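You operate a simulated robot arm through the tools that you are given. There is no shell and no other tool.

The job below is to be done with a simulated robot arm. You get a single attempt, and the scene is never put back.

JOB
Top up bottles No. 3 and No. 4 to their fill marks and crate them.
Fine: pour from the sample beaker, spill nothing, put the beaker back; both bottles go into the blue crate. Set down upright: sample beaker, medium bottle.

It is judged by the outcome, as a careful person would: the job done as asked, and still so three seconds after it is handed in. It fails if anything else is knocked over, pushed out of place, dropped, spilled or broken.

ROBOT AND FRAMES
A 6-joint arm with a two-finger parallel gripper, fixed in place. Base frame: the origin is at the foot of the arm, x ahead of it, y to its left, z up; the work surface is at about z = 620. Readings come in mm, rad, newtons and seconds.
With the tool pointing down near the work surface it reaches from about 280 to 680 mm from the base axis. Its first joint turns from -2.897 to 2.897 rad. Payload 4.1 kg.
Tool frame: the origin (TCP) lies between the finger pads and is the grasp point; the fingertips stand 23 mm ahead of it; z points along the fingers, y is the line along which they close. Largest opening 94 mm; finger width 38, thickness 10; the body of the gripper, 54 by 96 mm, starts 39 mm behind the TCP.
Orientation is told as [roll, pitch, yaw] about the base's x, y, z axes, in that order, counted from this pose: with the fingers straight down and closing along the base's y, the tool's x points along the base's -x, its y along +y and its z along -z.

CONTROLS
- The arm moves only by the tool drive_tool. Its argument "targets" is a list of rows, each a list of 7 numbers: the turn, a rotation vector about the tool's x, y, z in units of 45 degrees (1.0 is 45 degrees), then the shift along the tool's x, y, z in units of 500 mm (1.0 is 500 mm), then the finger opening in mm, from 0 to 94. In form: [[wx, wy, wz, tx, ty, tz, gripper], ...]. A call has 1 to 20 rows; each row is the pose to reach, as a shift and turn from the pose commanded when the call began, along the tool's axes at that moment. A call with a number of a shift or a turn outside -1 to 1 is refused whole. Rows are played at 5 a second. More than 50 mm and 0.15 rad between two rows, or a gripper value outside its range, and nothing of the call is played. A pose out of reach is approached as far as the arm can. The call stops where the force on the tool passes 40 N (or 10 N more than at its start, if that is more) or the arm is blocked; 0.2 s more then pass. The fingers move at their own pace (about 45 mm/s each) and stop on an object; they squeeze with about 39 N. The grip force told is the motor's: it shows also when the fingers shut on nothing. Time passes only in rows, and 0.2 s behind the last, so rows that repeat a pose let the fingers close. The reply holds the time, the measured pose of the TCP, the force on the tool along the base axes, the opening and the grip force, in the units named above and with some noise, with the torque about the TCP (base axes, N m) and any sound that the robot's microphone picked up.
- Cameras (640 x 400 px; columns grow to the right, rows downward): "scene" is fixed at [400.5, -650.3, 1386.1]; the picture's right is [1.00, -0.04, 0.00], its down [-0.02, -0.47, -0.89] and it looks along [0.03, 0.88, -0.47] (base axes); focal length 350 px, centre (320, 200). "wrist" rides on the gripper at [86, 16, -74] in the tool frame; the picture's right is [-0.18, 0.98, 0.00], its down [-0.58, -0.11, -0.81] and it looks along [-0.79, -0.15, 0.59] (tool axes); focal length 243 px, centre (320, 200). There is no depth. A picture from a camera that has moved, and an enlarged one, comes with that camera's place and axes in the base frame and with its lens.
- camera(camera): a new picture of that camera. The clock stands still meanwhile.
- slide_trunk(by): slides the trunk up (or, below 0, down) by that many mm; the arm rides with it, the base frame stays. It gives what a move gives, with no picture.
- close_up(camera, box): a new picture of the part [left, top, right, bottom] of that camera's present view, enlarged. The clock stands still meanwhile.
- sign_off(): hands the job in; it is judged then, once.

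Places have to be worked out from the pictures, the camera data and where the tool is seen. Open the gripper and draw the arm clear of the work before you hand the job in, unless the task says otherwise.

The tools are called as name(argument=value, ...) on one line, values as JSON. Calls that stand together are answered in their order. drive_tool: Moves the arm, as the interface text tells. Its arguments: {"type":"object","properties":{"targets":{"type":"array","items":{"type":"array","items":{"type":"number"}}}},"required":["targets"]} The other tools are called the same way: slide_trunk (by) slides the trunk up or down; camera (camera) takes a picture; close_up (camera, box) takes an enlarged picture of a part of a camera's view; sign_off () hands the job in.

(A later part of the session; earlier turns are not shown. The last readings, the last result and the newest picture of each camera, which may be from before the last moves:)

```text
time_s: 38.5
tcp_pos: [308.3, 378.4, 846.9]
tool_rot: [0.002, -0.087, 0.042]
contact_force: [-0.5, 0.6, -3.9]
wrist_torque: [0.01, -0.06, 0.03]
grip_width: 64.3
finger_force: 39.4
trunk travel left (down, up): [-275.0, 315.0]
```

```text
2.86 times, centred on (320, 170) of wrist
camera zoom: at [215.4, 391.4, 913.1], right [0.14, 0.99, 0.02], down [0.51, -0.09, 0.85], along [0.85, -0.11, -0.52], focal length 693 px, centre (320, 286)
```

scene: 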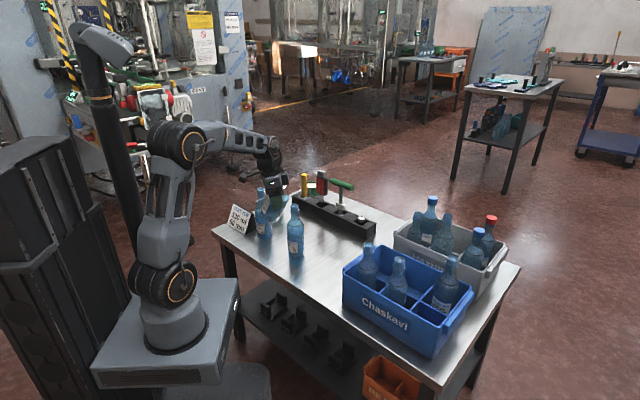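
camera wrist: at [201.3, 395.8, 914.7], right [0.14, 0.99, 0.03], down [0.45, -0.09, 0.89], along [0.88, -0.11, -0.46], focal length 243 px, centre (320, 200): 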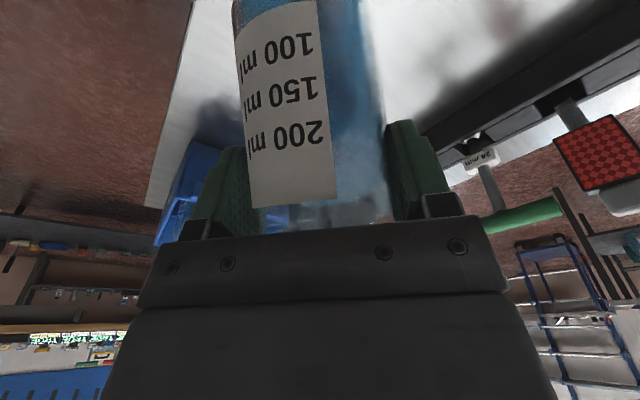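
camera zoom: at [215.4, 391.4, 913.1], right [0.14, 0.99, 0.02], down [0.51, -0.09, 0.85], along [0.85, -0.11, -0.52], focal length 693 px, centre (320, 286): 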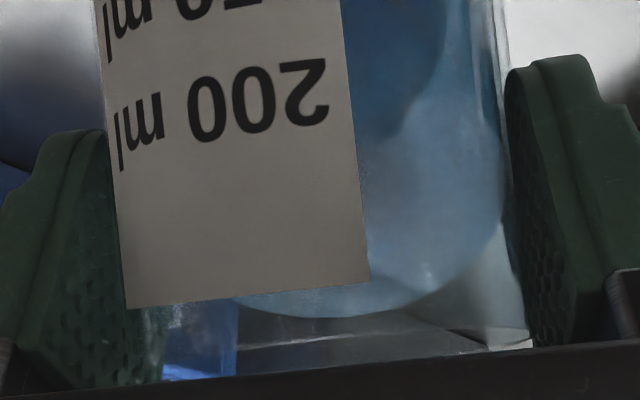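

The lip is about 5 mm inside the near edge of the mouth but the wall passes close to the mouth's rim. I raise 5 mm while tilting to 34°, where pouring should barely begin.

drive_tool(targets=[[0, 0.0, 0, -0.0008, 0, -0.009, 55], [0, 0.033, 0, -0.001, 0, -0.0115, 55], [0, 0.0667, 0, -0.0012, 0, -0.0137, 55]])

close_up(camera="scene", box=[275, 185, 323, 215])

```text
time_s: 39.4
tcp_pos: [308.9, 378.3, 854.0]
tool_rot: [0.001, -0.032, 0.042]
contact_force: [-0.3, -0.3, -3.1]
wrist_torque: [0.01, -0.08, 0.02]
grip_width: 64.5
finger_force: 38.7
trunk travel left (down, up): [-275.0, 315.0]
```

```text
13.33 times, centred on (299, 200) of scene
camera zoom: at [400.5, -650.3, 1386.1], right [1.0, -0.04, 0.0], down [-0.02, -0.47, -0.89], along [0.03, 0.88, -0.47], focal length 4662 px, centre (600, 200)
```

zoom: 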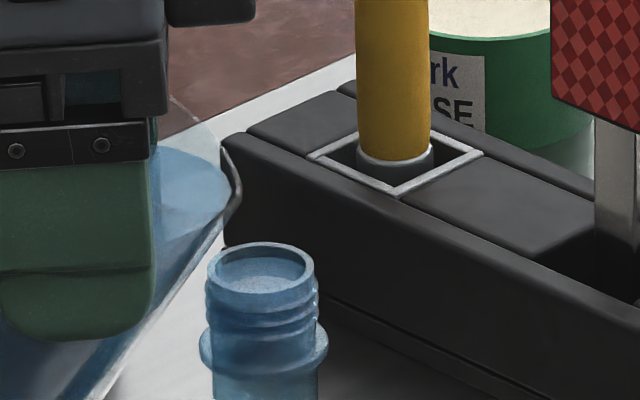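

The surface is now about 3 mm from the lip and the wall clears the mouth. I tilt 3° more in place and look for flow.

drive_tool(targets=[[0, 0.033, 0, 0, 0, 0, 55], [0, 0.0667, 0, 0, 0, 0, 55], [0, 0.0667, 0, 0, 0, 0, 55]])

close_up(camera="scene", box=[275, 185, 323, 215])

```text
time_s: 40.1
tcp_pos: [309.4, 380.7, 853.3]
tool_rot: [0.001, 0.019, 0.04]
contact_force: [1.2, 0.5, -3.1]
wrist_torque: [-0.01, -0.07, 0.0]
grip_width: 64.6
finger_force: 39.2
trunk travel left (down, up): [-275.0, 315.0]
```

```text
13.33 times, centred on (299, 200) of scene
camera zoom: at [400.5, -650.3, 1386.1], right [1.0, -0.04, 0.0], down [-0.02, -0.47, -0.89], along [0.03, 0.88, -0.47], focal length 4662 px, centre (600, 200)
```

zoom: 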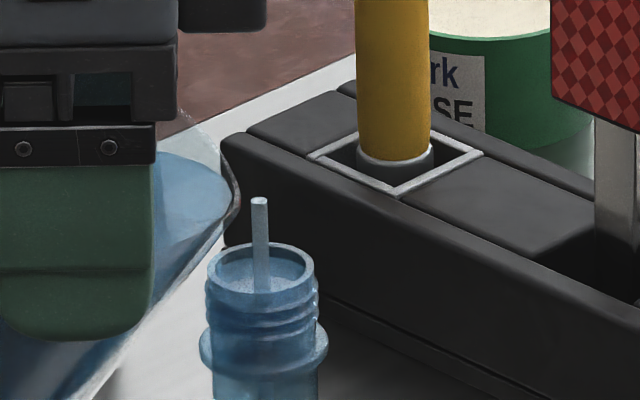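

The stream falls from the lip right into the middle of the mouth. I continue slowly: 2° more with the lip held in place, and check the level.

drive_tool(targets=[[0, 0.022, 0, -0.0003, 0, -0.0013, 55], [0, 0.044, 0, -0.0005, 0, -0.0025, 55], [0, 0.044, 0, -0.0005, 0, -0.0025, 55], [0, 0.044, 0, -0.0005, 0, -0.0025, 55], [0, 0.044, 0, -0.0005, 0, -0.0025, 55]])

close_up(camera="scene", box=[275, 185, 323, 215])

close_up(camera="scene", box=[280, 210, 312, 265])

```text
time_s: 41.4
tcp_pos: [309.0, 379.5, 854.6]
tool_rot: [0.003, 0.053, 0.04]
contact_force: [0.1, 0.3, -1.6]
wrist_torque: [0.0, -0.08, 0.02]
grip_width: 64.5
finger_force: 38.9
trunk travel left (down, up): [-275.0, 315.0]
```

```text
13.33 times, centred on (299, 200) of scene
camera zoom: at [400.5, -650.3, 1386.1], right [1.0, -0.04, 0.0], down [-0.02, -0.47, -0.89], along [0.03, 0.88, -0.47], focal length 4662 px, centre (600, 200)
```

zoom: 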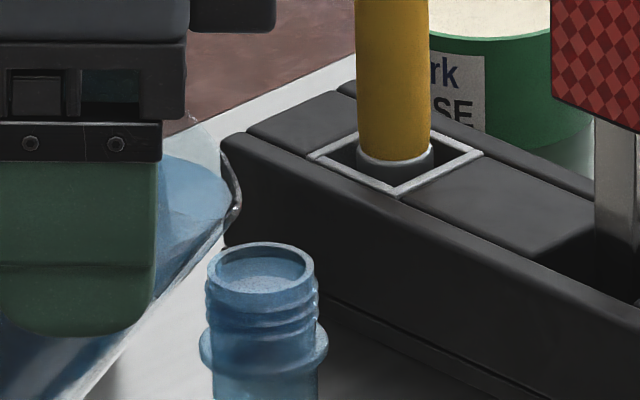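

```text
7.27 times, centred on (296, 238) of scene
camera zoom: at [400.5, -650.3, 1386.1], right [1.0, -0.04, 0.0], down [-0.02, -0.47, -0.89], along [0.03, 0.88, -0.47], focal length 2543 px, centre (494, -73)
```

zoom: 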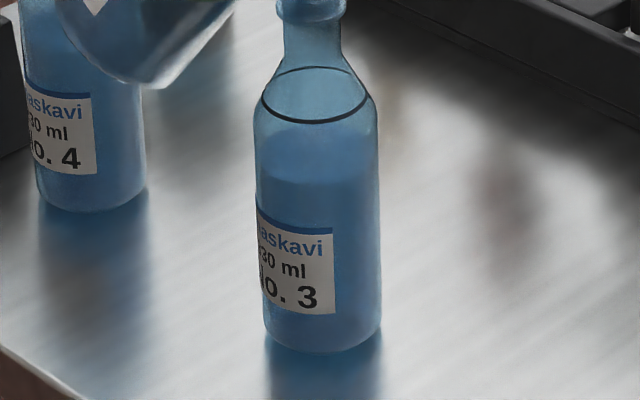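

The trickle stopped by itself once the surface matched the tilt, so the amount is governed by angle (about 2.7 ml per degree here). I go on with 4° more, lip held, and look at the stream mid-flow.

drive_tool(targets=[[0, 0.03, 0, -0.0003, 0, -0.0017, 55], [0, 0.06, 0, -0.0006, 0, -0.0035, 55], [0, 0.089, 0, -0.0009, 0, -0.0052, 55]])

close_up(camera="scene", box=[275, 185, 323, 215])

```text
time_s: 42.1
tcp_pos: [309.1, 378.2, 857.6]
tool_rot: [0.0, 0.122, 0.042]
contact_force: [-1.0, 0.1, -3.0]
wrist_torque: [0.01, -0.06, 0.03]
grip_width: 64.8
finger_force: 38.8
trunk travel left (down, up): [-275.0, 315.0]
```

```text
13.33 times, centred on (299, 200) of scene
camera zoom: at [400.5, -650.3, 1386.1], right [1.0, -0.04, 0.0], down [-0.02, -0.47, -0.89], along [0.03, 0.88, -0.47], focal length 4662 px, centre (600, 200)
```

zoom: 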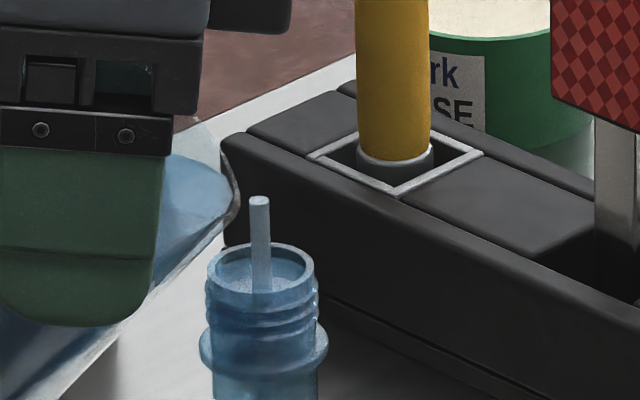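

The stream stays centred in the mouth. I tilt on to 47° with a hold, then check the level.

drive_tool(targets=[[0, 0.03, 0, -0.0003, 0, -0.0017, 55], [0, 0.06, 0, -0.0006, 0, -0.0034, 55], [0, 0.089, 0, -0.0008, 0, -0.0051, 55], [0, 0.089, 0, -0.0008, 0, -0.0051, 55], [0, 0.089, 0, -0.0008, 0, -0.0051, 55], [0, 0.089, 0, -0.0008, 0, -0.0051, 55]])

close_up(camera="scene", box=[265, 185, 323, 260])

close_up(camera="scene", box=[280, 210, 312, 265])

```text
time_s: 43.5
tcp_pos: [310.6, 377.5, 860.0]
tool_rot: [0.001, 0.191, 0.042]
contact_force: [0.7, -0.7, -3.1]
wrist_torque: [0.01, -0.08, 0.0]
grip_width: 64.5
finger_force: 39.2
trunk travel left (down, up): [-275.0, 315.0]
```

```text
5.33 times, centred on (294, 222) of scene
camera zoom: at [400.5, -650.3, 1386.1], right [1.0, -0.04, 0.0], down [-0.02, -0.47, -0.89], along [0.03, 0.88, -0.47], focal length 1865 px, centre (459, 80)
```

zoom: 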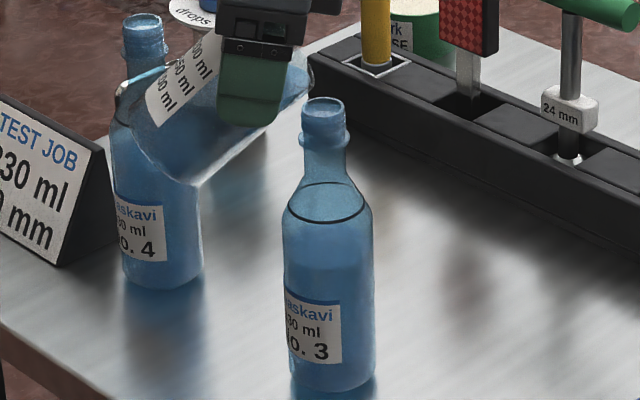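

```text
7.27 times, centred on (296, 238) of scene
camera zoom: at [400.5, -650.3, 1386.1], right [1.0, -0.04, 0.0], down [-0.02, -0.47, -0.89], along [0.03, 0.88, -0.47], focal length 2543 px, centre (494, -73)
```

zoom: 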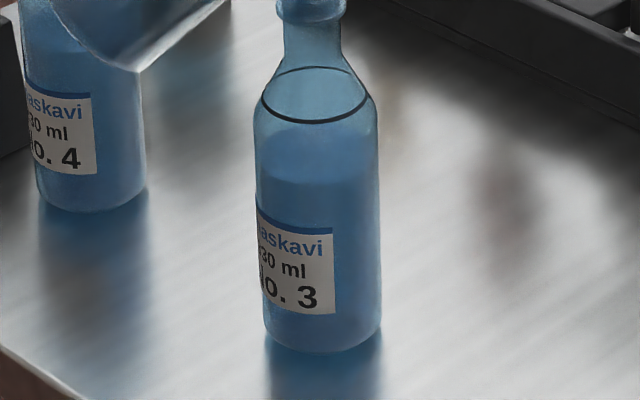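

The level in No. 3 hardly looks changed. I zoom on the beaker's liquid and the bottle's surface to understand how much has flowed.

close_up(camera="scene", box=[260, 182, 308, 215])

close_up(camera="scene", box=[284, 208, 312, 248])

camera(camera="wrist")

```text
12.12 times, centred on (284, 198) of scene
camera zoom: at [400.5, -650.3, 1386.1], right [1.0, -0.04, 0.0], down [-0.02, -0.47, -0.89], along [0.03, 0.88, -0.47], focal length 4238 px, centre (756, 218)
```

zoom: 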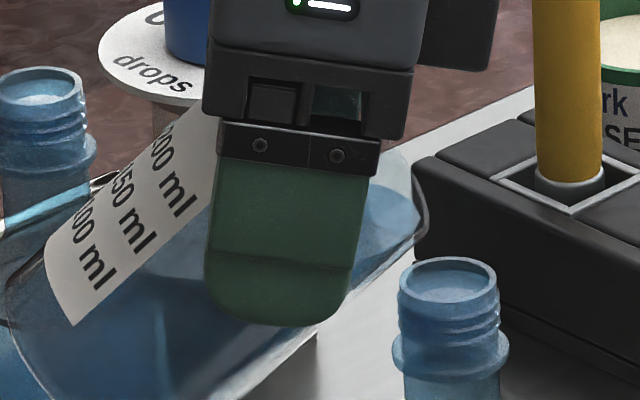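

```text
10.00 times, centred on (298, 228) of scene
camera zoom: at [400.5, -650.3, 1386.1], right [1.0, -0.04, 0.0], down [-0.02, -0.47, -0.89], along [0.03, 0.88, -0.47], focal length 3497 px, centre (540, -80)
```

zoom: 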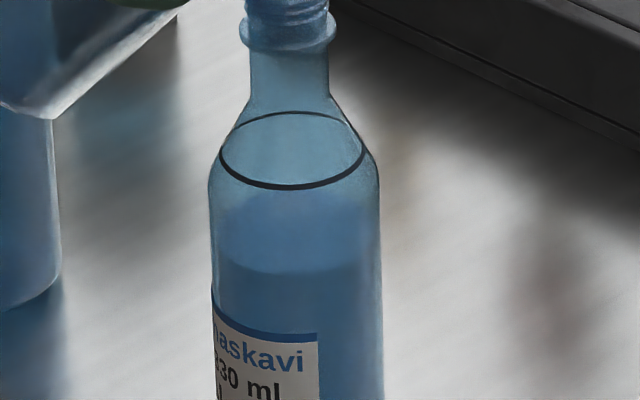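

```text
taken
camera wrist: at [239.1, 392.3, 949.1], right [0.14, 0.99, -0.03], down [0.73, -0.08, 0.68], along [0.67, -0.12, -0.73], focal length 243 px, centre (320, 200)
```

wrist: 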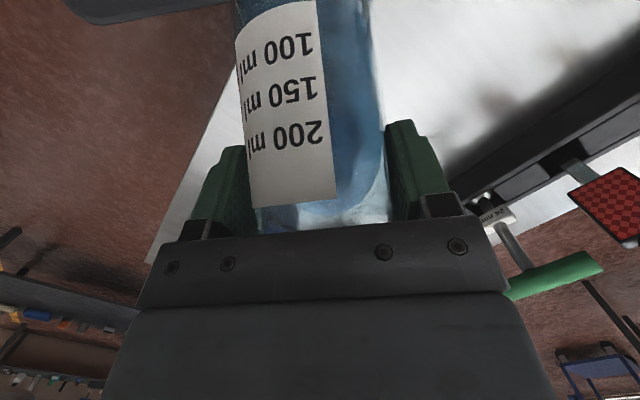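

Surface in the beaker still sits at the lip. I continue to 51° in steps and compare the level afterwards with the same crop.

drive_tool(targets=[[0, 0.03, 0, -0.0004, 0, -0.0017, 55], [0, 0.06, 0, -0.0008, 0, -0.0034, 55], [0, 0.089, 0, -0.0012, 0, -0.0051, 55]])

close_up(camera="scene", box=[270, 182, 318, 215])

close_up(camera="scene", box=[284, 208, 312, 248])

```text
time_s: 44.4
tcp_pos: [312.9, 379.2, 862.6]
tool_rot: [0.001, 0.262, 0.04]
contact_force: [-0.6, -0.3, -3.2]
wrist_torque: [-0.01, -0.07, -0.01]
grip_width: 64.5
finger_force: 39.3
trunk travel left (down, up): [-275.0, 315.0]
```

```text
12.12 times, centred on (294, 198) of scene
camera zoom: at [400.5, -650.3, 1386.1], right [1.0, -0.04, 0.0], down [-0.02, -0.47, -0.89], along [0.03, 0.88, -0.47], focal length 4238 px, centre (635, 218)
```

zoom: 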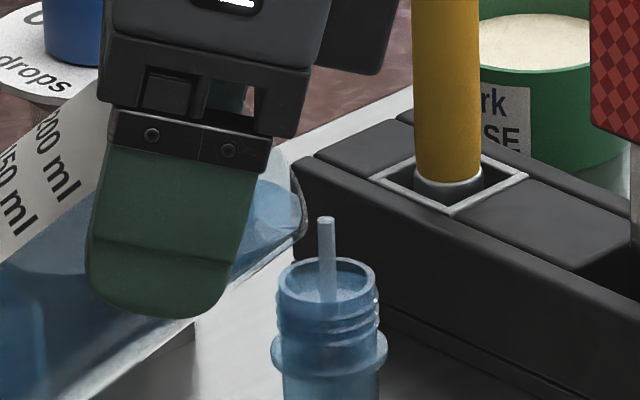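

```text
10.00 times, centred on (298, 228) of scene
camera zoom: at [400.5, -650.3, 1386.1], right [1.0, -0.04, 0.0], down [-0.02, -0.47, -0.89], along [0.03, 0.88, -0.47], focal length 3497 px, centre (540, -80)
```

zoom: 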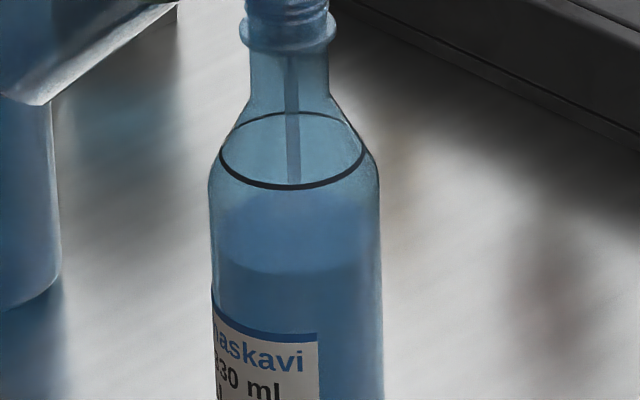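

The stream runs down inside the neck, so it is landing in the bottle. I hold for a second to let the flow finish and compare again.

drive_tool(targets=[[0, 0, 0, 0, 0, 0, 55], [0, 0, 0, 0, 0, 0, 55], [0, 0, 0, 0, 0, 0, 55], [0, 0, 0, 0, 0, 0, 55]])

close_up(camera="scene", box=[284, 208, 312, 248])

close_up(camera="scene", box=[270, 182, 318, 215])

```text
time_s: 45.4
tcp_pos: [310.5, 379.5, 862.7]
tool_rot: [0.0, 0.261, 0.042]
contact_force: [0.2, -0.1, -2.3]
wrist_torque: [0.01, -0.09, -0.01]
grip_width: 64.4
finger_force: 39.1
trunk travel left (down, up): [-275.0, 315.0]
```

```text
10.00 times, centred on (298, 228) of scene
camera zoom: at [400.5, -650.3, 1386.1], right [1.0, -0.04, 0.0], down [-0.02, -0.47, -0.89], along [0.03, 0.88, -0.47], focal length 3497 px, centre (540, -80)
```

zoom: 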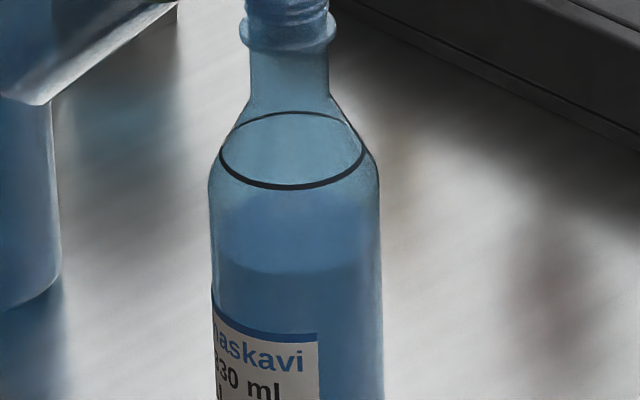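

```text
12.12 times, centred on (294, 198) of scene
camera zoom: at [400.5, -650.3, 1386.1], right [1.0, -0.04, 0.0], down [-0.02, -0.47, -0.89], along [0.03, 0.88, -0.47], focal length 4238 px, centre (635, 218)
```

zoom: 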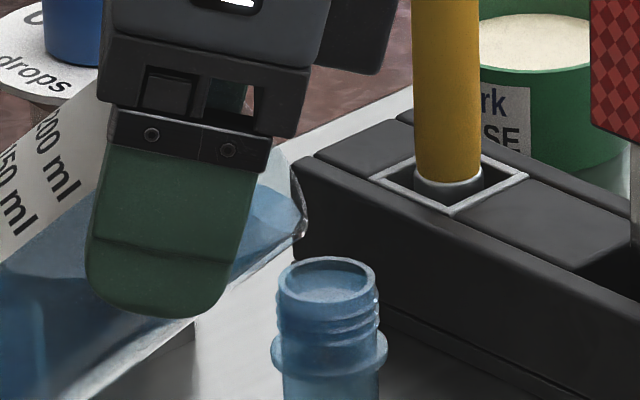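

The visible edge in No. 3 (row 275) has not moved although the beaker's angle implies some 40 ml has left. I need a better view of the level, so I tilt back, retreat sideways and use the wrist camera on No. 3.

drive_tool(targets=[[0, -0.07, 0, 0.001, 0, -0.004, 55], [0, -0.15, 0, 0.003, 0, -0.01, 55], [0, -0.23, 0, 0.004, 0, -0.016, 55], [0, -0.289, 0, 0.005, 0, -0.0193, 55]])

drive_tool(targets=[[0, 0, 0, 0.004, -0.002, -0.006, 55], [0, 0, 0, 0.016, -0.014, -0.014, 55], [0, 0, 0, 0.036, -0.044, -0.024, 55], [0, 0, 0, 0.058, -0.08, -0.034, 55], [0, 0, 0, 0.08, -0.116, -0.041, 55], [0, 0, 0, 0.1, -0.144, -0.045, 55], [0, 0, 0, 0.11, -0.157, -0.046, 55], [0, 0, 0, 0.112, -0.16, -0.046, 55]])

camera(camera="wrist")

close_up(camera="scene", box=[240, 180, 330, 265])

```text
time_s: 46.4
tcp_pos: [311.3, 376.7, 872.2]
tool_rot: [0.001, 0.036, 0.04]
contact_force: [0.2, 0.0, -2.9]
wrist_torque: [-0.01, -0.03, -0.01]
grip_width: 64.7
finger_force: 39.0
trunk travel left (down, up): [-275.0, 315.0]
```

```text
time_s: 48.1
tcp_pos: [259.7, 295.4, 897.8]
tool_rot: [0.002, 0.034, 0.039]
contact_force: [0.2, -1.0, -2.3]
wrist_torque: [-0.01, -0.07, 0.02]
grip_width: 64.6
finger_force: 39.4
trunk travel left (down, up): [-275.0, 315.0]
```

```text
taken
camera wrist: at [175.1, 309.2, 974.3], right [0.14, 0.99, -0.01], down [0.61, -0.09, 0.79], along [0.78, -0.12, -0.62], focal length 243 px, centre (320, 200)
```

wrist: 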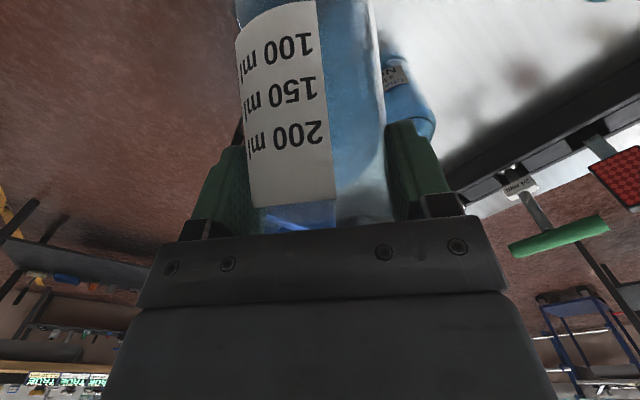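

```text
4.71 times, centred on (285, 222) of scene
camera zoom: at [400.5, -650.3, 1386.1], right [1.0, -0.04, 0.0], down [-0.02, -0.47, -0.89], along [0.03, 0.88, -0.47], focal length 1646 px, centre (485, 94)
```

zoom: 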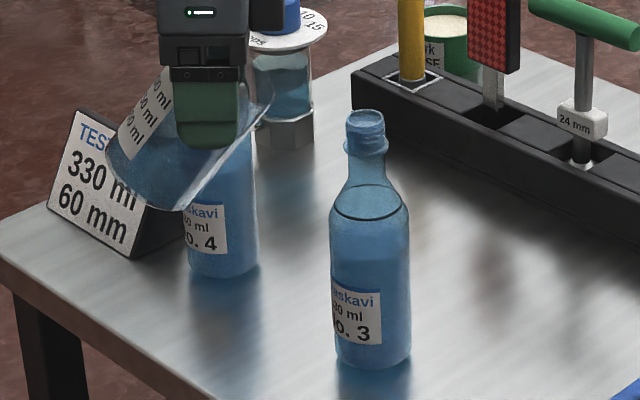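

No. 3 is half hidden behind the finger; I yaw 25° clockwise so it moves into the free part of the wrist view.

drive_tool(targets=[[0, 0, 0.05, 0, 0, 0, 55], [0, 0, 0.15, 0, 0, 0, 55], [-0.01, 0, 0.27, 0, 0, 0, 55], [-0.015, 0, 0.4, 0, 0, 0, 55], [-0.02, 0, 0.51, 0, 0, 0, 55], [-0.02, 0, 0.556, 0, 0, 0, 55]])

camera(camera="wrist")

close_up(camera="wrist", box=[420, 30, 620, 200])

```text
time_s: 49.5
tcp_pos: [259.3, 296.4, 896.8]
tool_rot: [0.0, 0.036, -0.396]
contact_force: [-0.1, 0.1, -2.1]
wrist_torque: [-0.05, -0.05, 0.01]
grip_width: 64.3
finger_force: 38.9
trunk travel left (down, up): [-275.0, 315.0]
```

```text
taken
camera wrist: at [188.4, 344.2, 974.4], right [0.55, 0.84, 0.0], down [0.52, -0.34, 0.78], along [0.65, -0.43, -0.62], focal length 243 px, centre (320, 200)
```

wrist: 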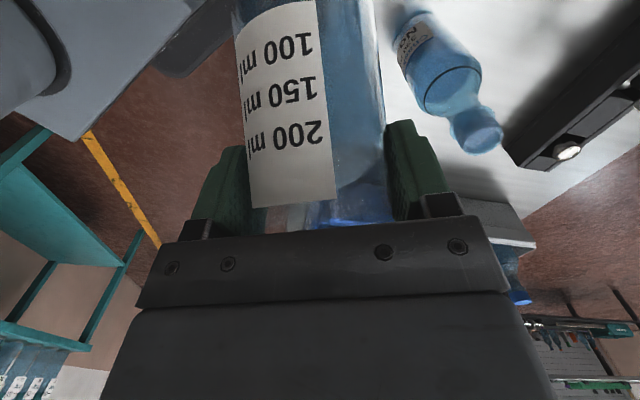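

```text
2.35 times, centred on (520, 115) of wrist
camera zoom: at [188.4, 344.2, 974.4], right [0.55, 0.84, 0.0], down [0.52, -0.34, 0.78], along [0.65, -0.43, -0.62], focal length 571 px, centre (-151, 400)
```

zoom: 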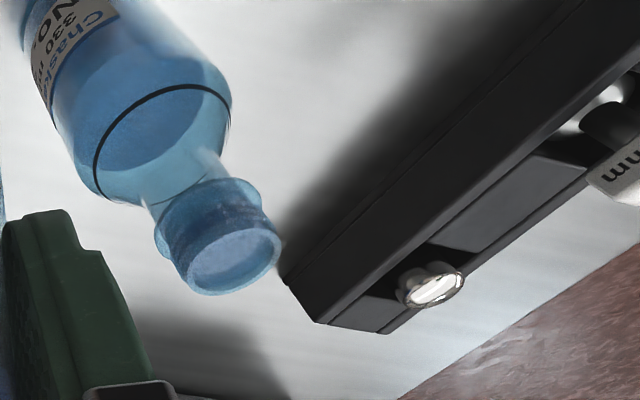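

close_up(camera="wrist", box=[425, 35, 505, 125])

close_up(camera="scene", box=[284, 200, 312, 262])

```text
4.44 times, centred on (465, 80) of wrist
camera zoom: at [188.4, 344.2, 974.4], right [0.55, 0.84, 0.0], down [0.52, -0.34, 0.78], along [0.65, -0.43, -0.62], focal length 1078 px, centre (-324, 733)
```

zoom: 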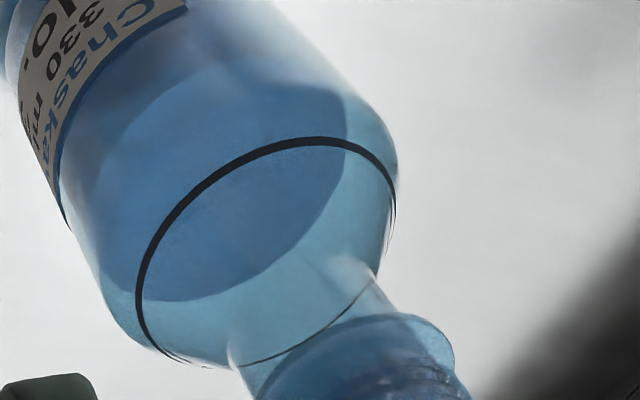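

```text
6.45 times, centred on (298, 231) of scene
camera zoom: at [400.5, -650.3, 1386.1], right [1.0, -0.04, 0.0], down [-0.02, -0.47, -0.89], along [0.03, 0.88, -0.47], focal length 2256 px, centre (462, 0)
```

zoom: 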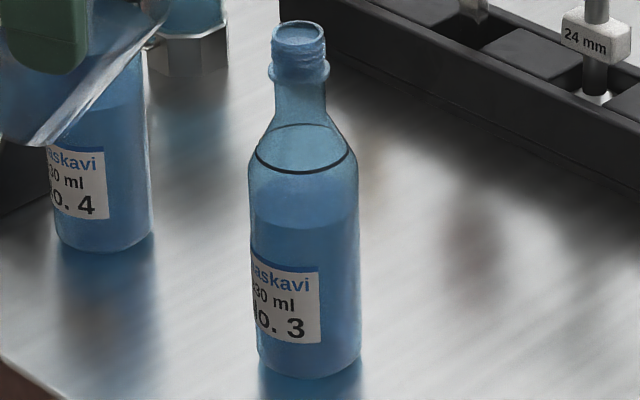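

From the wrist view I get the mark at z ≈ 754 and the surface at about z ≈ 727 in No. 3. I check how much the beaker has lost by zooming on it at its present 38° tilt.

close_up(camera="scene", box=[245, 180, 300, 225])

close_up(camera="wrist", box=[220, 0, 420, 240])

```text
8.89 times, centred on (272, 202) of scene
camera zoom: at [400.5, -650.3, 1386.1], right [1.0, -0.04, 0.0], down [-0.02, -0.47, -0.89], along [0.03, 0.88, -0.47], focal length 3108 px, centre (742, 178)
```

zoom: 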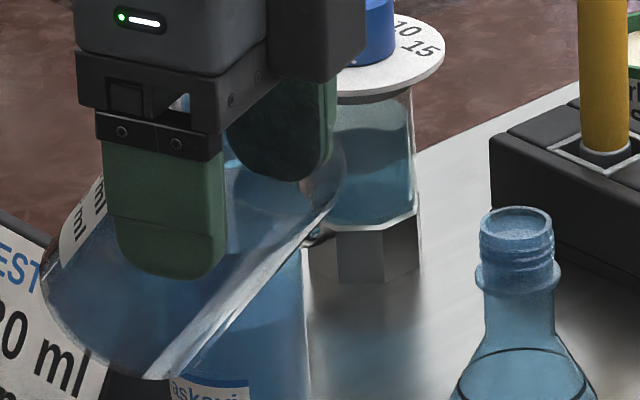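

```text
1.67 times, centred on (320, 120) of wrist
camera zoom: at [188.4, 344.2, 974.4], right [0.55, 0.84, 0.0], down [0.52, -0.34, 0.78], along [0.65, -0.43, -0.62], focal length 404 px, centre (320, 333)
```

zoom: 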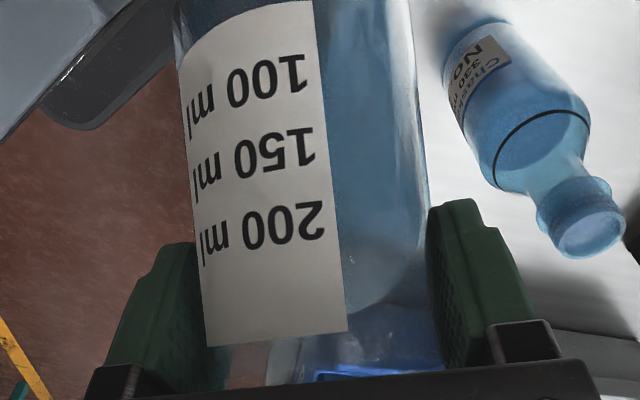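

I retake exactly the same scene crop of No. 3 as before to compare the surface edge against row 275.

close_up(camera="scene", box=[284, 208, 312, 248])

close_up(camera="scene", box=[250, 200, 278, 240])

close_up(camera="scene", box=[355, 235, 415, 310])

close_up(camera="scene", box=[425, 240, 475, 320])

```text
10.00 times, centred on (298, 228) of scene
camera zoom: at [400.5, -650.3, 1386.1], right [1.0, -0.04, 0.0], down [-0.02, -0.47, -0.89], along [0.03, 0.88, -0.47], focal length 3497 px, centre (540, -80)
```

zoom: 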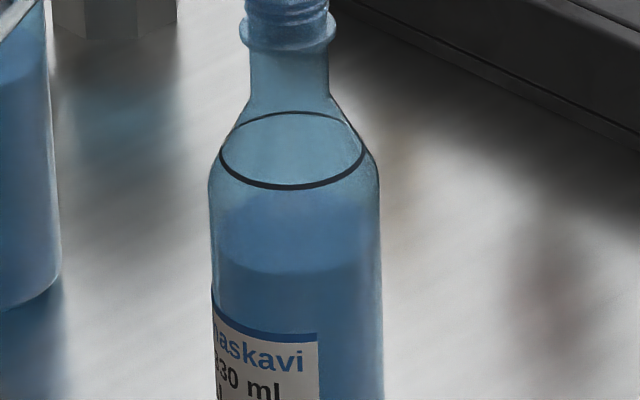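

```text
10.00 times, centred on (264, 220) of scene
camera zoom: at [400.5, -650.3, 1386.1], right [1.0, -0.04, 0.0], down [-0.02, -0.47, -0.89], along [0.03, 0.88, -0.47], focal length 3497 px, centre (880, 0)
```

zoom: 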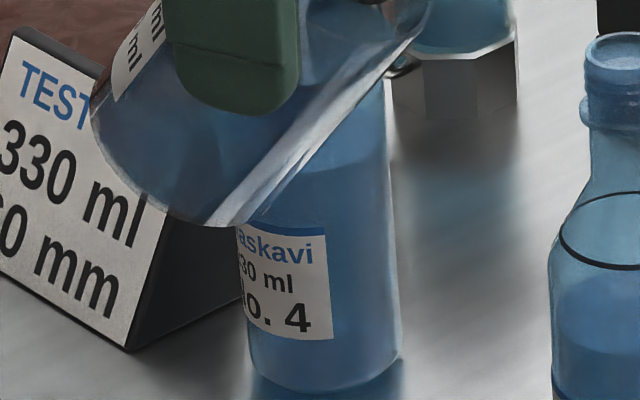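

```text
5.33 times, centred on (385, 272) of scene
camera zoom: at [400.5, -650.3, 1386.1], right [1.0, -0.04, 0.0], down [-0.02, -0.47, -0.89], along [0.03, 0.88, -0.47], focal length 1865 px, centre (-27, -187)
```

zoom: 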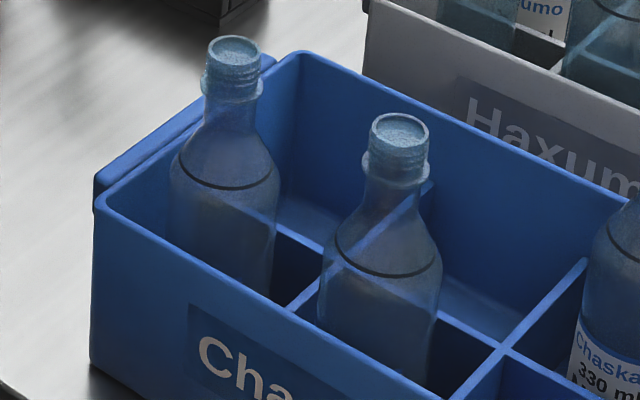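

```text
5.00 times, centred on (450, 280) of scene
camera zoom: at [400.5, -650.3, 1386.1], right [1.0, -0.04, 0.0], down [-0.02, -0.47, -0.89], along [0.03, 0.88, -0.47], focal length 1748 px, centre (-330, -200)
```

zoom: 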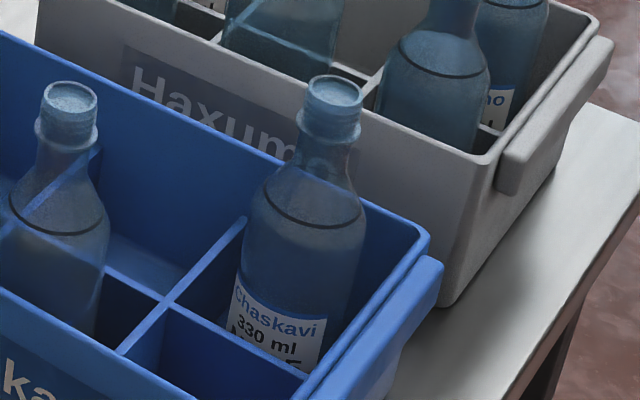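

I retake the earlier 7.27× crop too, for comparison with the one made before pouring.

close_up(camera="scene", box=[280, 210, 312, 265])

```text
7.27 times, centred on (296, 238) of scene
camera zoom: at [400.5, -650.3, 1386.1], right [1.0, -0.04, 0.0], down [-0.02, -0.47, -0.89], along [0.03, 0.88, -0.47], focal length 2543 px, centre (494, -73)
```

zoom: 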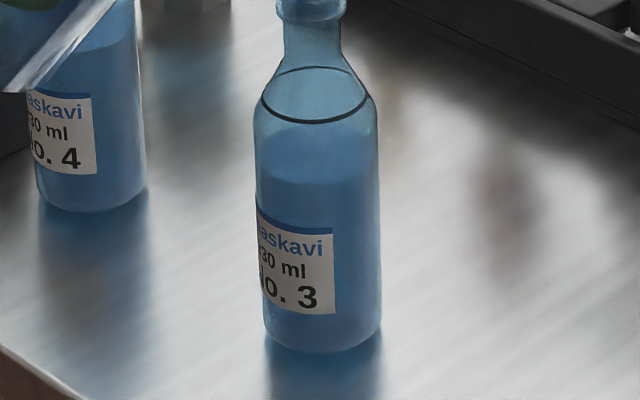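

To get the true amount poured, I return the beaker to upright and read its level against the 100/150/200 ml label.

drive_tool(targets=[[0, -0.06, 0, 0, 0, 0, 55], [0, -0.17, 0, 0, 0, 0, 55], [0, -0.3, 0, 0, 0, 0, 55], [0, -0.44, 0, 0, 0, 0, 55], [0, -0.58, 0, 0, 0, 0, 55], [0, -0.71, 0, 0, 0, 0, 55], [0, -0.8, 0, 0, 0, 0, 55], [0, -0.844, 0, 0, 0, 0, 55], [0, -0.844, 0, 0, 0, 0, 55]])

close_up(camera="scene", box=[230, 160, 320, 240])

camera(camera="wrist")

```text
time_s: 51.5
tcp_pos: [259.6, 296.9, 897.6]
tool_rot: [0.001, -0.629, -0.397]
contact_force: [0.3, 0.1, -2.4]
wrist_torque: [-0.02, 0.0, -0.03]
grip_width: 64.4
finger_force: 39.4
trunk travel left (down, up): [-275.0, 315.0]
```

```text
5.00 times, centred on (275, 200) of scene
camera zoom: at [400.5, -650.3, 1386.1], right [1.0, -0.04, 0.0], down [-0.02, -0.47, -0.89], along [0.03, 0.88, -0.47], focal length 1748 px, centre (545, 200)
```

zoom: 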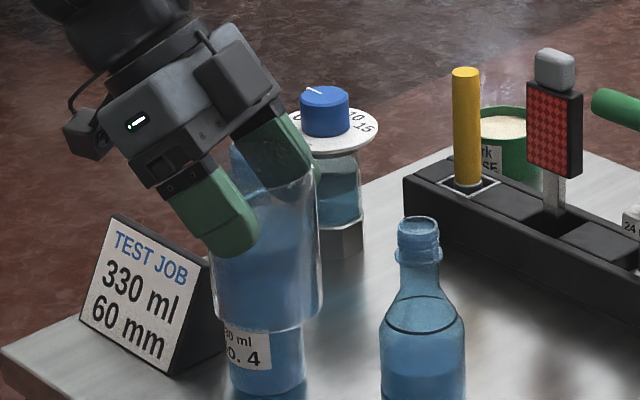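

```text
taken
camera wrist: at [160.7, 355.8, 906.2], right [0.52, 0.85, 0.11], down [-0.05, -0.1, 0.99], along [0.85, -0.52, -0.01], focal length 243 px, centre (320, 200)
```

wrist: 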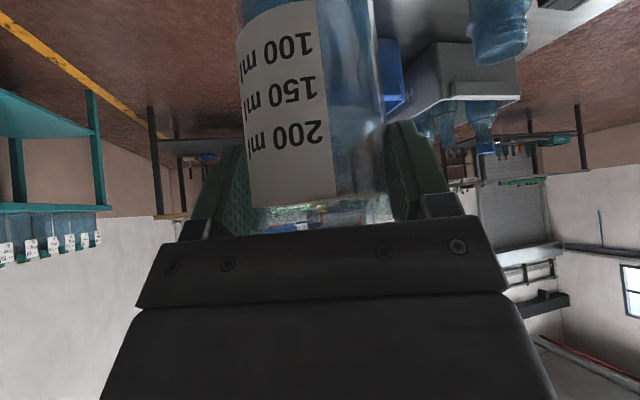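

close_up(camera="wrist", box=[220, 0, 420, 240])

close_up(camera="scene", box=[255, 175, 305, 230])

```text
1.67 times, centred on (320, 120) of wrist
camera zoom: at [160.7, 355.8, 906.2], right [0.52, 0.85, 0.11], down [-0.05, -0.1, 0.99], along [0.85, -0.52, -0.01], focal length 404 px, centre (320, 333)
```

zoom: 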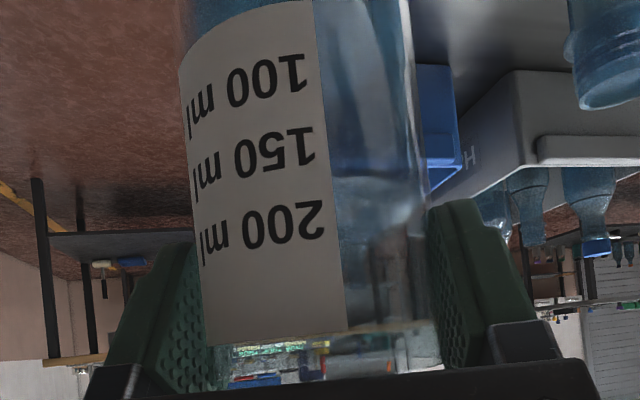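

```text
7.27 times, centred on (280, 202) of scene
camera zoom: at [400.5, -650.3, 1386.1], right [1.0, -0.04, 0.0], down [-0.02, -0.47, -0.89], along [0.03, 0.88, -0.47], focal length 2543 px, centre (611, 182)
```

zoom: 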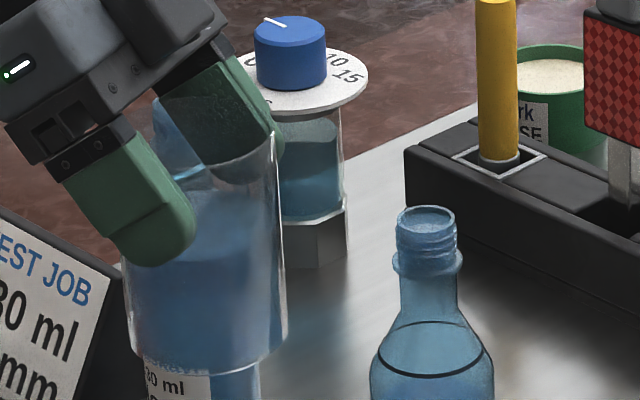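

The beaker now reads around 200 ml, so some 30–60 ml has gone out; the stream was visibly inside No. 3. I return along the same path (shifted 3 mm in +y for better centring) and pour a further known chunk to 56°, then compare the level crop.

drive_tool(targets=[[0, 0.05, 0, 0, 0, 0, 55], [0, 0.15, 0, 0, 0, 0, 55], [0, 0.28, 0, 0, 0, 0, 55], [0, 0.42, 0, 0, 0, 0, 55], [0, 0.56, 0, 0, 0, 0, 55], [0, 0.69, 0, 0, 0, 0, 55], [0, 0.79, 0, 0, 0, 0, 55], [0, 0.844, 0, 0, 0, 0, 55]])

drive_tool(targets=[[0.001, 0, -0.02, -0.001, 0.006, 0.002, 55], [0.003, 0, -0.08, -0.004, 0.028, 0.007, 55], [0.006, 0, -0.17, -0.009, 0.06, 0.015, 55], [0.01, 0, -0.28, -0.0152, 0.099, 0.025, 55], [0.014, 0, -0.39, -0.021, 0.138, 0.035, 55], [0.017, 0, -0.48, -0.026, 0.17, 0.043, 55], [0.019, 0, -0.535, -0.029, 0.191, 0.048, 55], [0.02, 0, -0.556, -0.0304, 0.198, 0.05, 55]])

close_up(camera="scene", box=[270, 182, 318, 215])

```text
time_s: 53.4
tcp_pos: [259.4, 296.6, 897.6]
tool_rot: [0.001, 0.037, -0.395]
contact_force: [-1.2, 0.0, -2.0]
wrist_torque: [-0.01, -0.04, 0.02]
grip_width: 64.5
finger_force: 38.7
trunk travel left (down, up): [-275.0, 315.0]
```

```text
time_s: 55.1
tcp_pos: [310.6, 381.8, 871.1]
tool_rot: [0.003, 0.035, 0.041]
contact_force: [0.2, -0.3, -1.8]
wrist_torque: [0.03, -0.03, -0.03]
grip_width: 64.5
finger_force: 38.7
trunk travel left (down, up): [-275.0, 315.0]
```

```text
12.12 times, centred on (294, 198) of scene
camera zoom: at [400.5, -650.3, 1386.1], right [1.0, -0.04, 0.0], down [-0.02, -0.47, -0.89], along [0.03, 0.88, -0.47], focal length 4238 px, centre (635, 218)
```

zoom: 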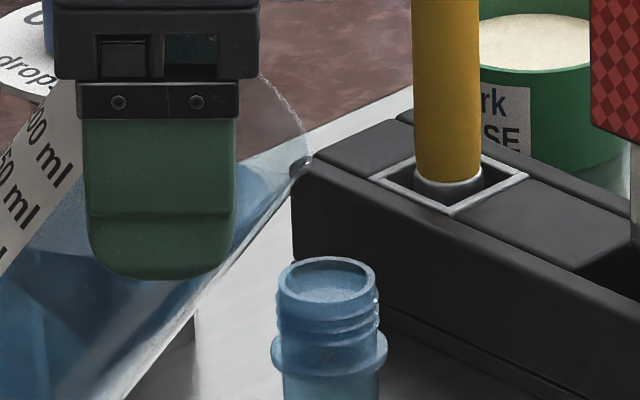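

The surface is now well below the lip at 38°, confirming a sizeable pour. I tilt to 51° with the lip over the mouth, then to 56°, checking the stream.

drive_tool(targets=[[0, 0.06, 0, 0, 0, 0.004, 55], [0, 0.13, 0, -0.0002, 0, 0.009, 55], [0, 0.2, 0, -0.0004, 0, 0.014, 55], [0, 0.26, 0, -0.0006, 0, 0.018, 55], [0, 0.289, 0, -0.0007, 0, 0.02, 55]])

close_up(camera="scene", box=[270, 182, 318, 215])

drive_tool(targets=[[0, 0.035, 0, -0.0003, 0, -0.002, 55], [0, 0.07, 0, -0.0006, 0, -0.004, 55], [0, 0.111, 0, -0.001, 0, -0.0065, 55]])

close_up(camera="scene", box=[270, 182, 318, 215])

close_up(camera="scene", box=[284, 208, 312, 248])

```text
time_s: 56.4
tcp_pos: [309.7, 382.5, 861.5]
tool_rot: [0.003, 0.264, 0.04]
contact_force: [0.8, 0.4, -2.1]
wrist_torque: [-0.03, -0.1, -0.01]
grip_width: 64.3
finger_force: 39.6
trunk travel left (down, up): [-275.0, 315.0]
```

```text
12.12 times, centred on (294, 198) of scene
camera zoom: at [400.5, -650.3, 1386.1], right [1.0, -0.04, 0.0], down [-0.02, -0.47, -0.89], along [0.03, 0.88, -0.47], focal length 4238 px, centre (635, 218)
```

zoom: 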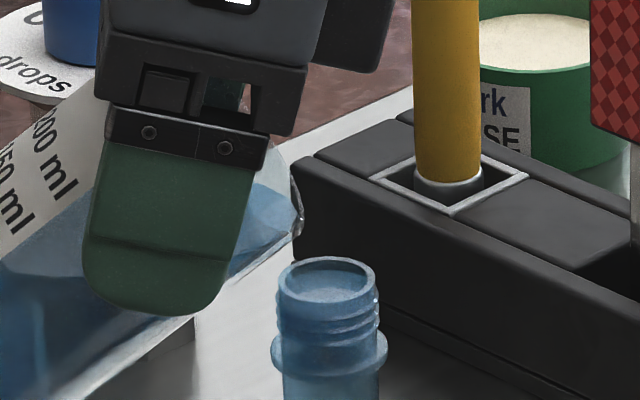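

```text
time_s: 57.1
tcp_pos: [310.8, 382.3, 864.7]
tool_rot: [0.002, 0.351, 0.042]
contact_force: [-0.3, -0.5, -3.3]
wrist_torque: [-0.01, -0.06, -0.02]
grip_width: 64.4
finger_force: 39.1
trunk travel left (down, up): [-275.0, 315.0]
```

```text
12.12 times, centred on (294, 198) of scene
camera zoom: at [400.5, -650.3, 1386.1], right [1.0, -0.04, 0.0], down [-0.02, -0.47, -0.89], along [0.03, 0.88, -0.47], focal length 4238 px, centre (635, 218)
```

zoom: 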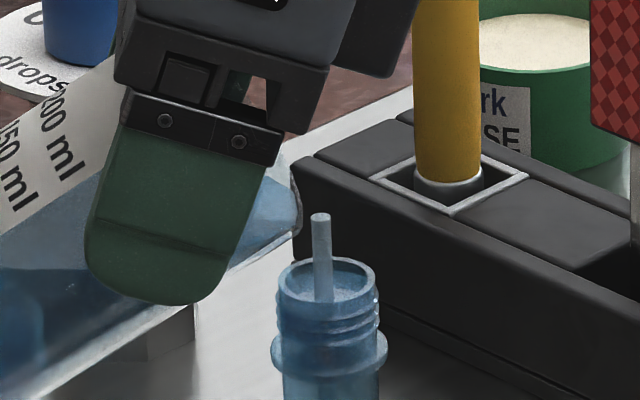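

```text
10.00 times, centred on (298, 228) of scene
camera zoom: at [400.5, -650.3, 1386.1], right [1.0, -0.04, 0.0], down [-0.02, -0.47, -0.89], along [0.03, 0.88, -0.47], focal length 3497 px, centre (540, -80)
```

zoom: 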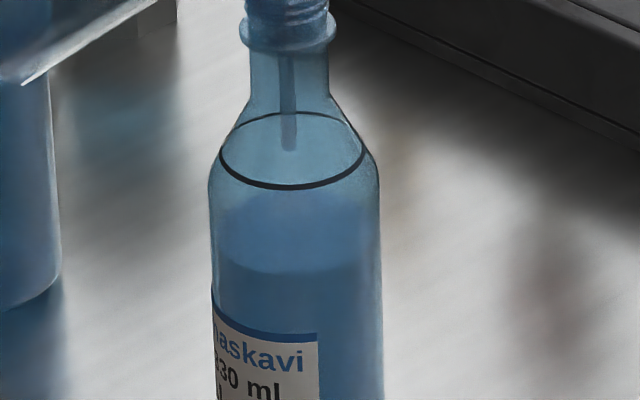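

The stream's lower end now shows at the ring mark's height, though the shaded edge at row 275 has not moved. Before more flows, I zoom in hard on the shoulder to decide which one is the real surface.

close_up(camera="scene", box=[288, 212, 306, 224])

close_up(camera="scene", box=[286, 214, 310, 240])

camera(camera="wrist")

```text
16.00 times, centred on (297, 218) of scene
camera zoom: at [400.5, -650.3, 1386.1], right [1.0, -0.04, 0.0], down [-0.02, -0.47, -0.89], along [0.03, 0.88, -0.47], focal length 5595 px, centre (688, -88)
```

zoom: 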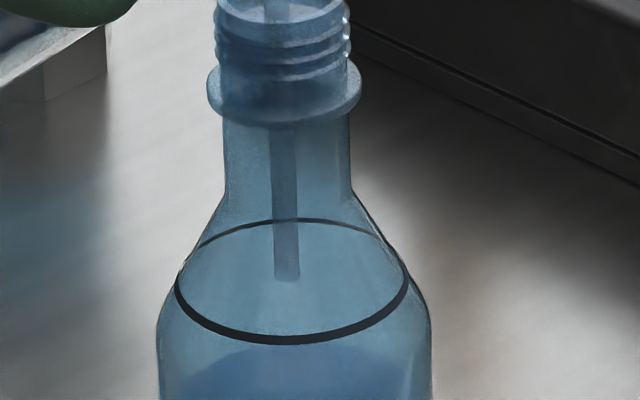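

```text
15.38 times, centred on (298, 227) of scene
camera zoom: at [400.5, -650.3, 1386.1], right [1.0, -0.04, 0.0], down [-0.02, -0.47, -0.89], along [0.03, 0.88, -0.47], focal length 5379 px, centre (658, -215)
```

zoom: 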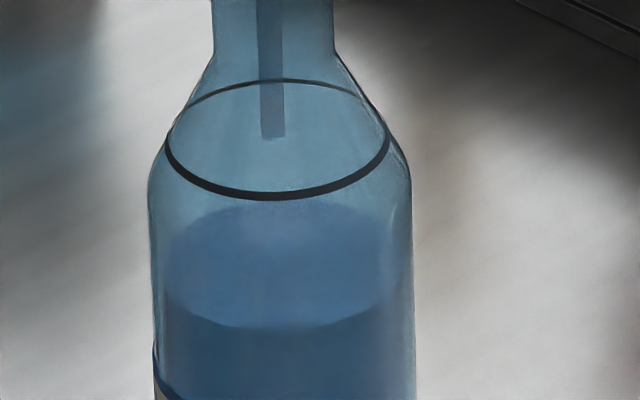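

```text
taken
camera wrist: at [255.4, 396.8, 963.9], right [0.13, 0.99, -0.06], down [0.83, -0.08, 0.56], along [0.55, -0.13, -0.83], focal length 243 px, centre (320, 200)
```

wrist: 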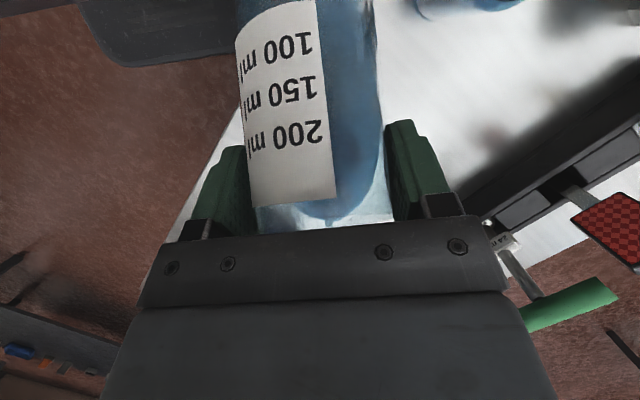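

The numbers agree with the stream's end being the true surface: the tilt from 36° to 56° releases about 70 ml, just the deficit to the mark, and the stream's end rose 14 mm between the last two looks. I stop the flow now by tilting back quickly, and will verify this reading on No. 4 from the start.

drive_tool(targets=[[0, -0.13, 0, 0.001, 0, -0.003, 55], [0, -0.25, 0, 0.003, 0, -0.008, 55], [0, -0.35, 0, 0.0045, 0, -0.012, 55], [0, -0.4, 0, 0.0055, 0, -0.015, 55]])

close_up(camera="scene", box=[286, 214, 310, 240])

close_up(camera="scene", box=[260, 182, 318, 215])

```text
time_s: 58.1
tcp_pos: [310.8, 382.1, 873.4]
tool_rot: [0.002, 0.035, 0.042]
contact_force: [-0.2, -0.2, -2.2]
wrist_torque: [0.0, -0.02, -0.01]
grip_width: 64.6
finger_force: 39.3
trunk travel left (down, up): [-275.0, 315.0]
```

```text
15.38 times, centred on (298, 227) of scene
camera zoom: at [400.5, -650.3, 1386.1], right [1.0, -0.04, 0.0], down [-0.02, -0.47, -0.89], along [0.03, 0.88, -0.47], focal length 5379 px, centre (658, -215)
```

zoom: 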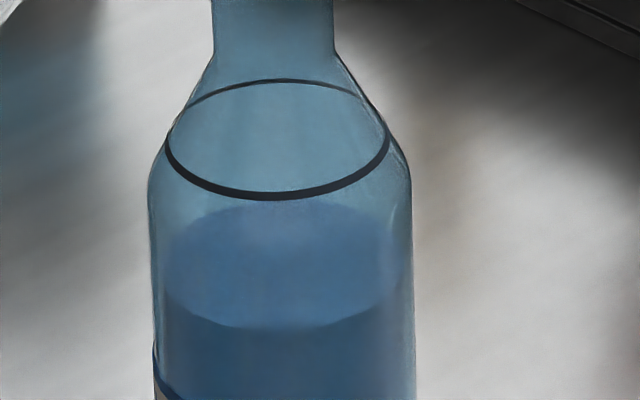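

```text
11.03 times, centred on (289, 198) of scene
camera zoom: at [400.5, -650.3, 1386.1], right [1.0, -0.04, 0.0], down [-0.02, -0.47, -0.89], along [0.03, 0.88, -0.47], focal length 3858 px, centre (662, 217)
```

zoom: 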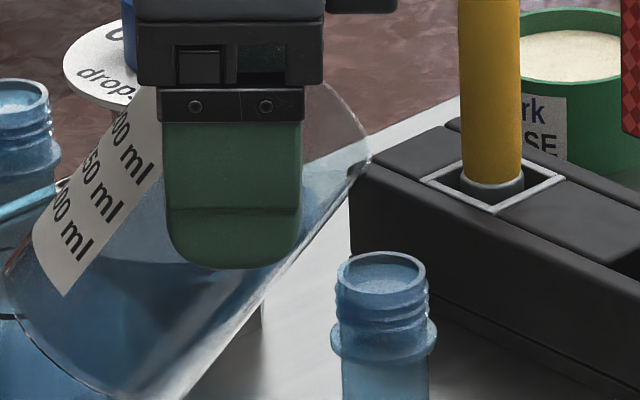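

The stream stopped and No. 3 is left for a later check. Next is No. 4: I raise the beaker clear of the mouths and move over to the −x side of No. 4 (mouth near (227,512)).

drive_tool(targets=[[0, 0, 0, 0.0005, 0, -0.015, 55], [0, 0, 0, 0.002, 0, -0.05, 55], [0, 0, 0, 0.003, 0, -0.085, 55], [0, 0, 0, 0.004, 0, -0.105, 55], [0, 0, 0, 0.004, 0, -0.11, 55]])

drive_tool(targets=[[0, 0, 0, 0.006, 0.006, 0.0, 55], [0, 0, 0, 0.025, 0.024, 0.001, 55], [0, 0, 0, 0.059, 0.057, 0.002, 55], [0, 0, 0, 0.098, 0.095, 0.0035, 55], [0, 0, 0, 0.14, 0.136, 0.005, 55], [0, 0, 0, 0.183, 0.177, 0.0065, 55], [0, 0, 0, 0.222, 0.215, 0.008, 55], [0, 0, 0, 0.256, 0.248, 0.009, 55], [0, 0, 0, 0.275, 0.266, 0.0096, 55], [0, 0, 0, 0.281, 0.272, 0.0098, 55]])

close_up(camera="scene", box=[230, 150, 320, 250])

camera(camera="scene")

```text
time_s: 59.4
tcp_pos: [311.6, 383.5, 927.2]
tool_rot: [0.002, 0.035, 0.04]
contact_force: [0.4, 0.4, -2.0]
wrist_torque: [-0.02, -0.01, 0.0]
grip_width: 64.4
finger_force: 39.2
trunk travel left (down, up): [-275.0, 315.0]
```

```text
time_s: 61.5
tcp_pos: [166.6, 514.0, 928.0]
tool_rot: [0.001, 0.035, 0.041]
contact_force: [0.6, -0.5, -1.9]
wrist_torque: [-0.01, -0.04, 0.03]
grip_width: 64.3
finger_force: 38.9
trunk travel left (down, up): [-275.0, 315.0]
```

```text
4.00 times, centred on (275, 200) of scene
camera zoom: at [400.5, -650.3, 1386.1], right [1.0, -0.04, 0.0], down [-0.02, -0.47, -0.89], along [0.03, 0.88, -0.47], focal length 1399 px, centre (500, 200)
```

zoom: 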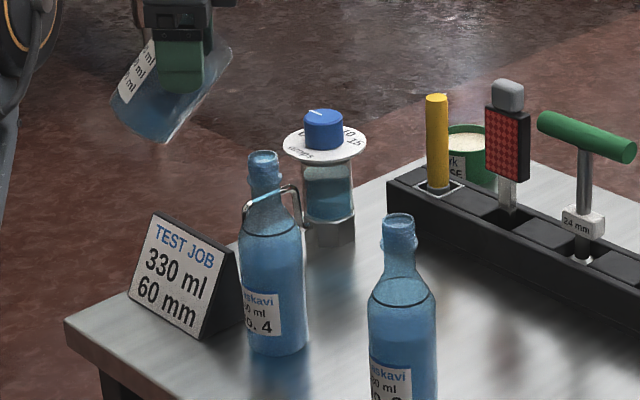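

```text
taken
```

scene: 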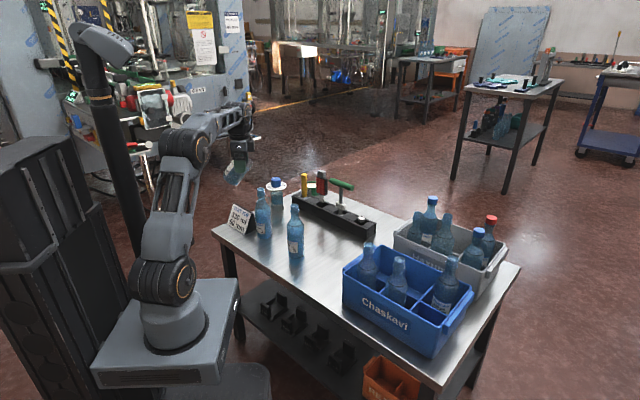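

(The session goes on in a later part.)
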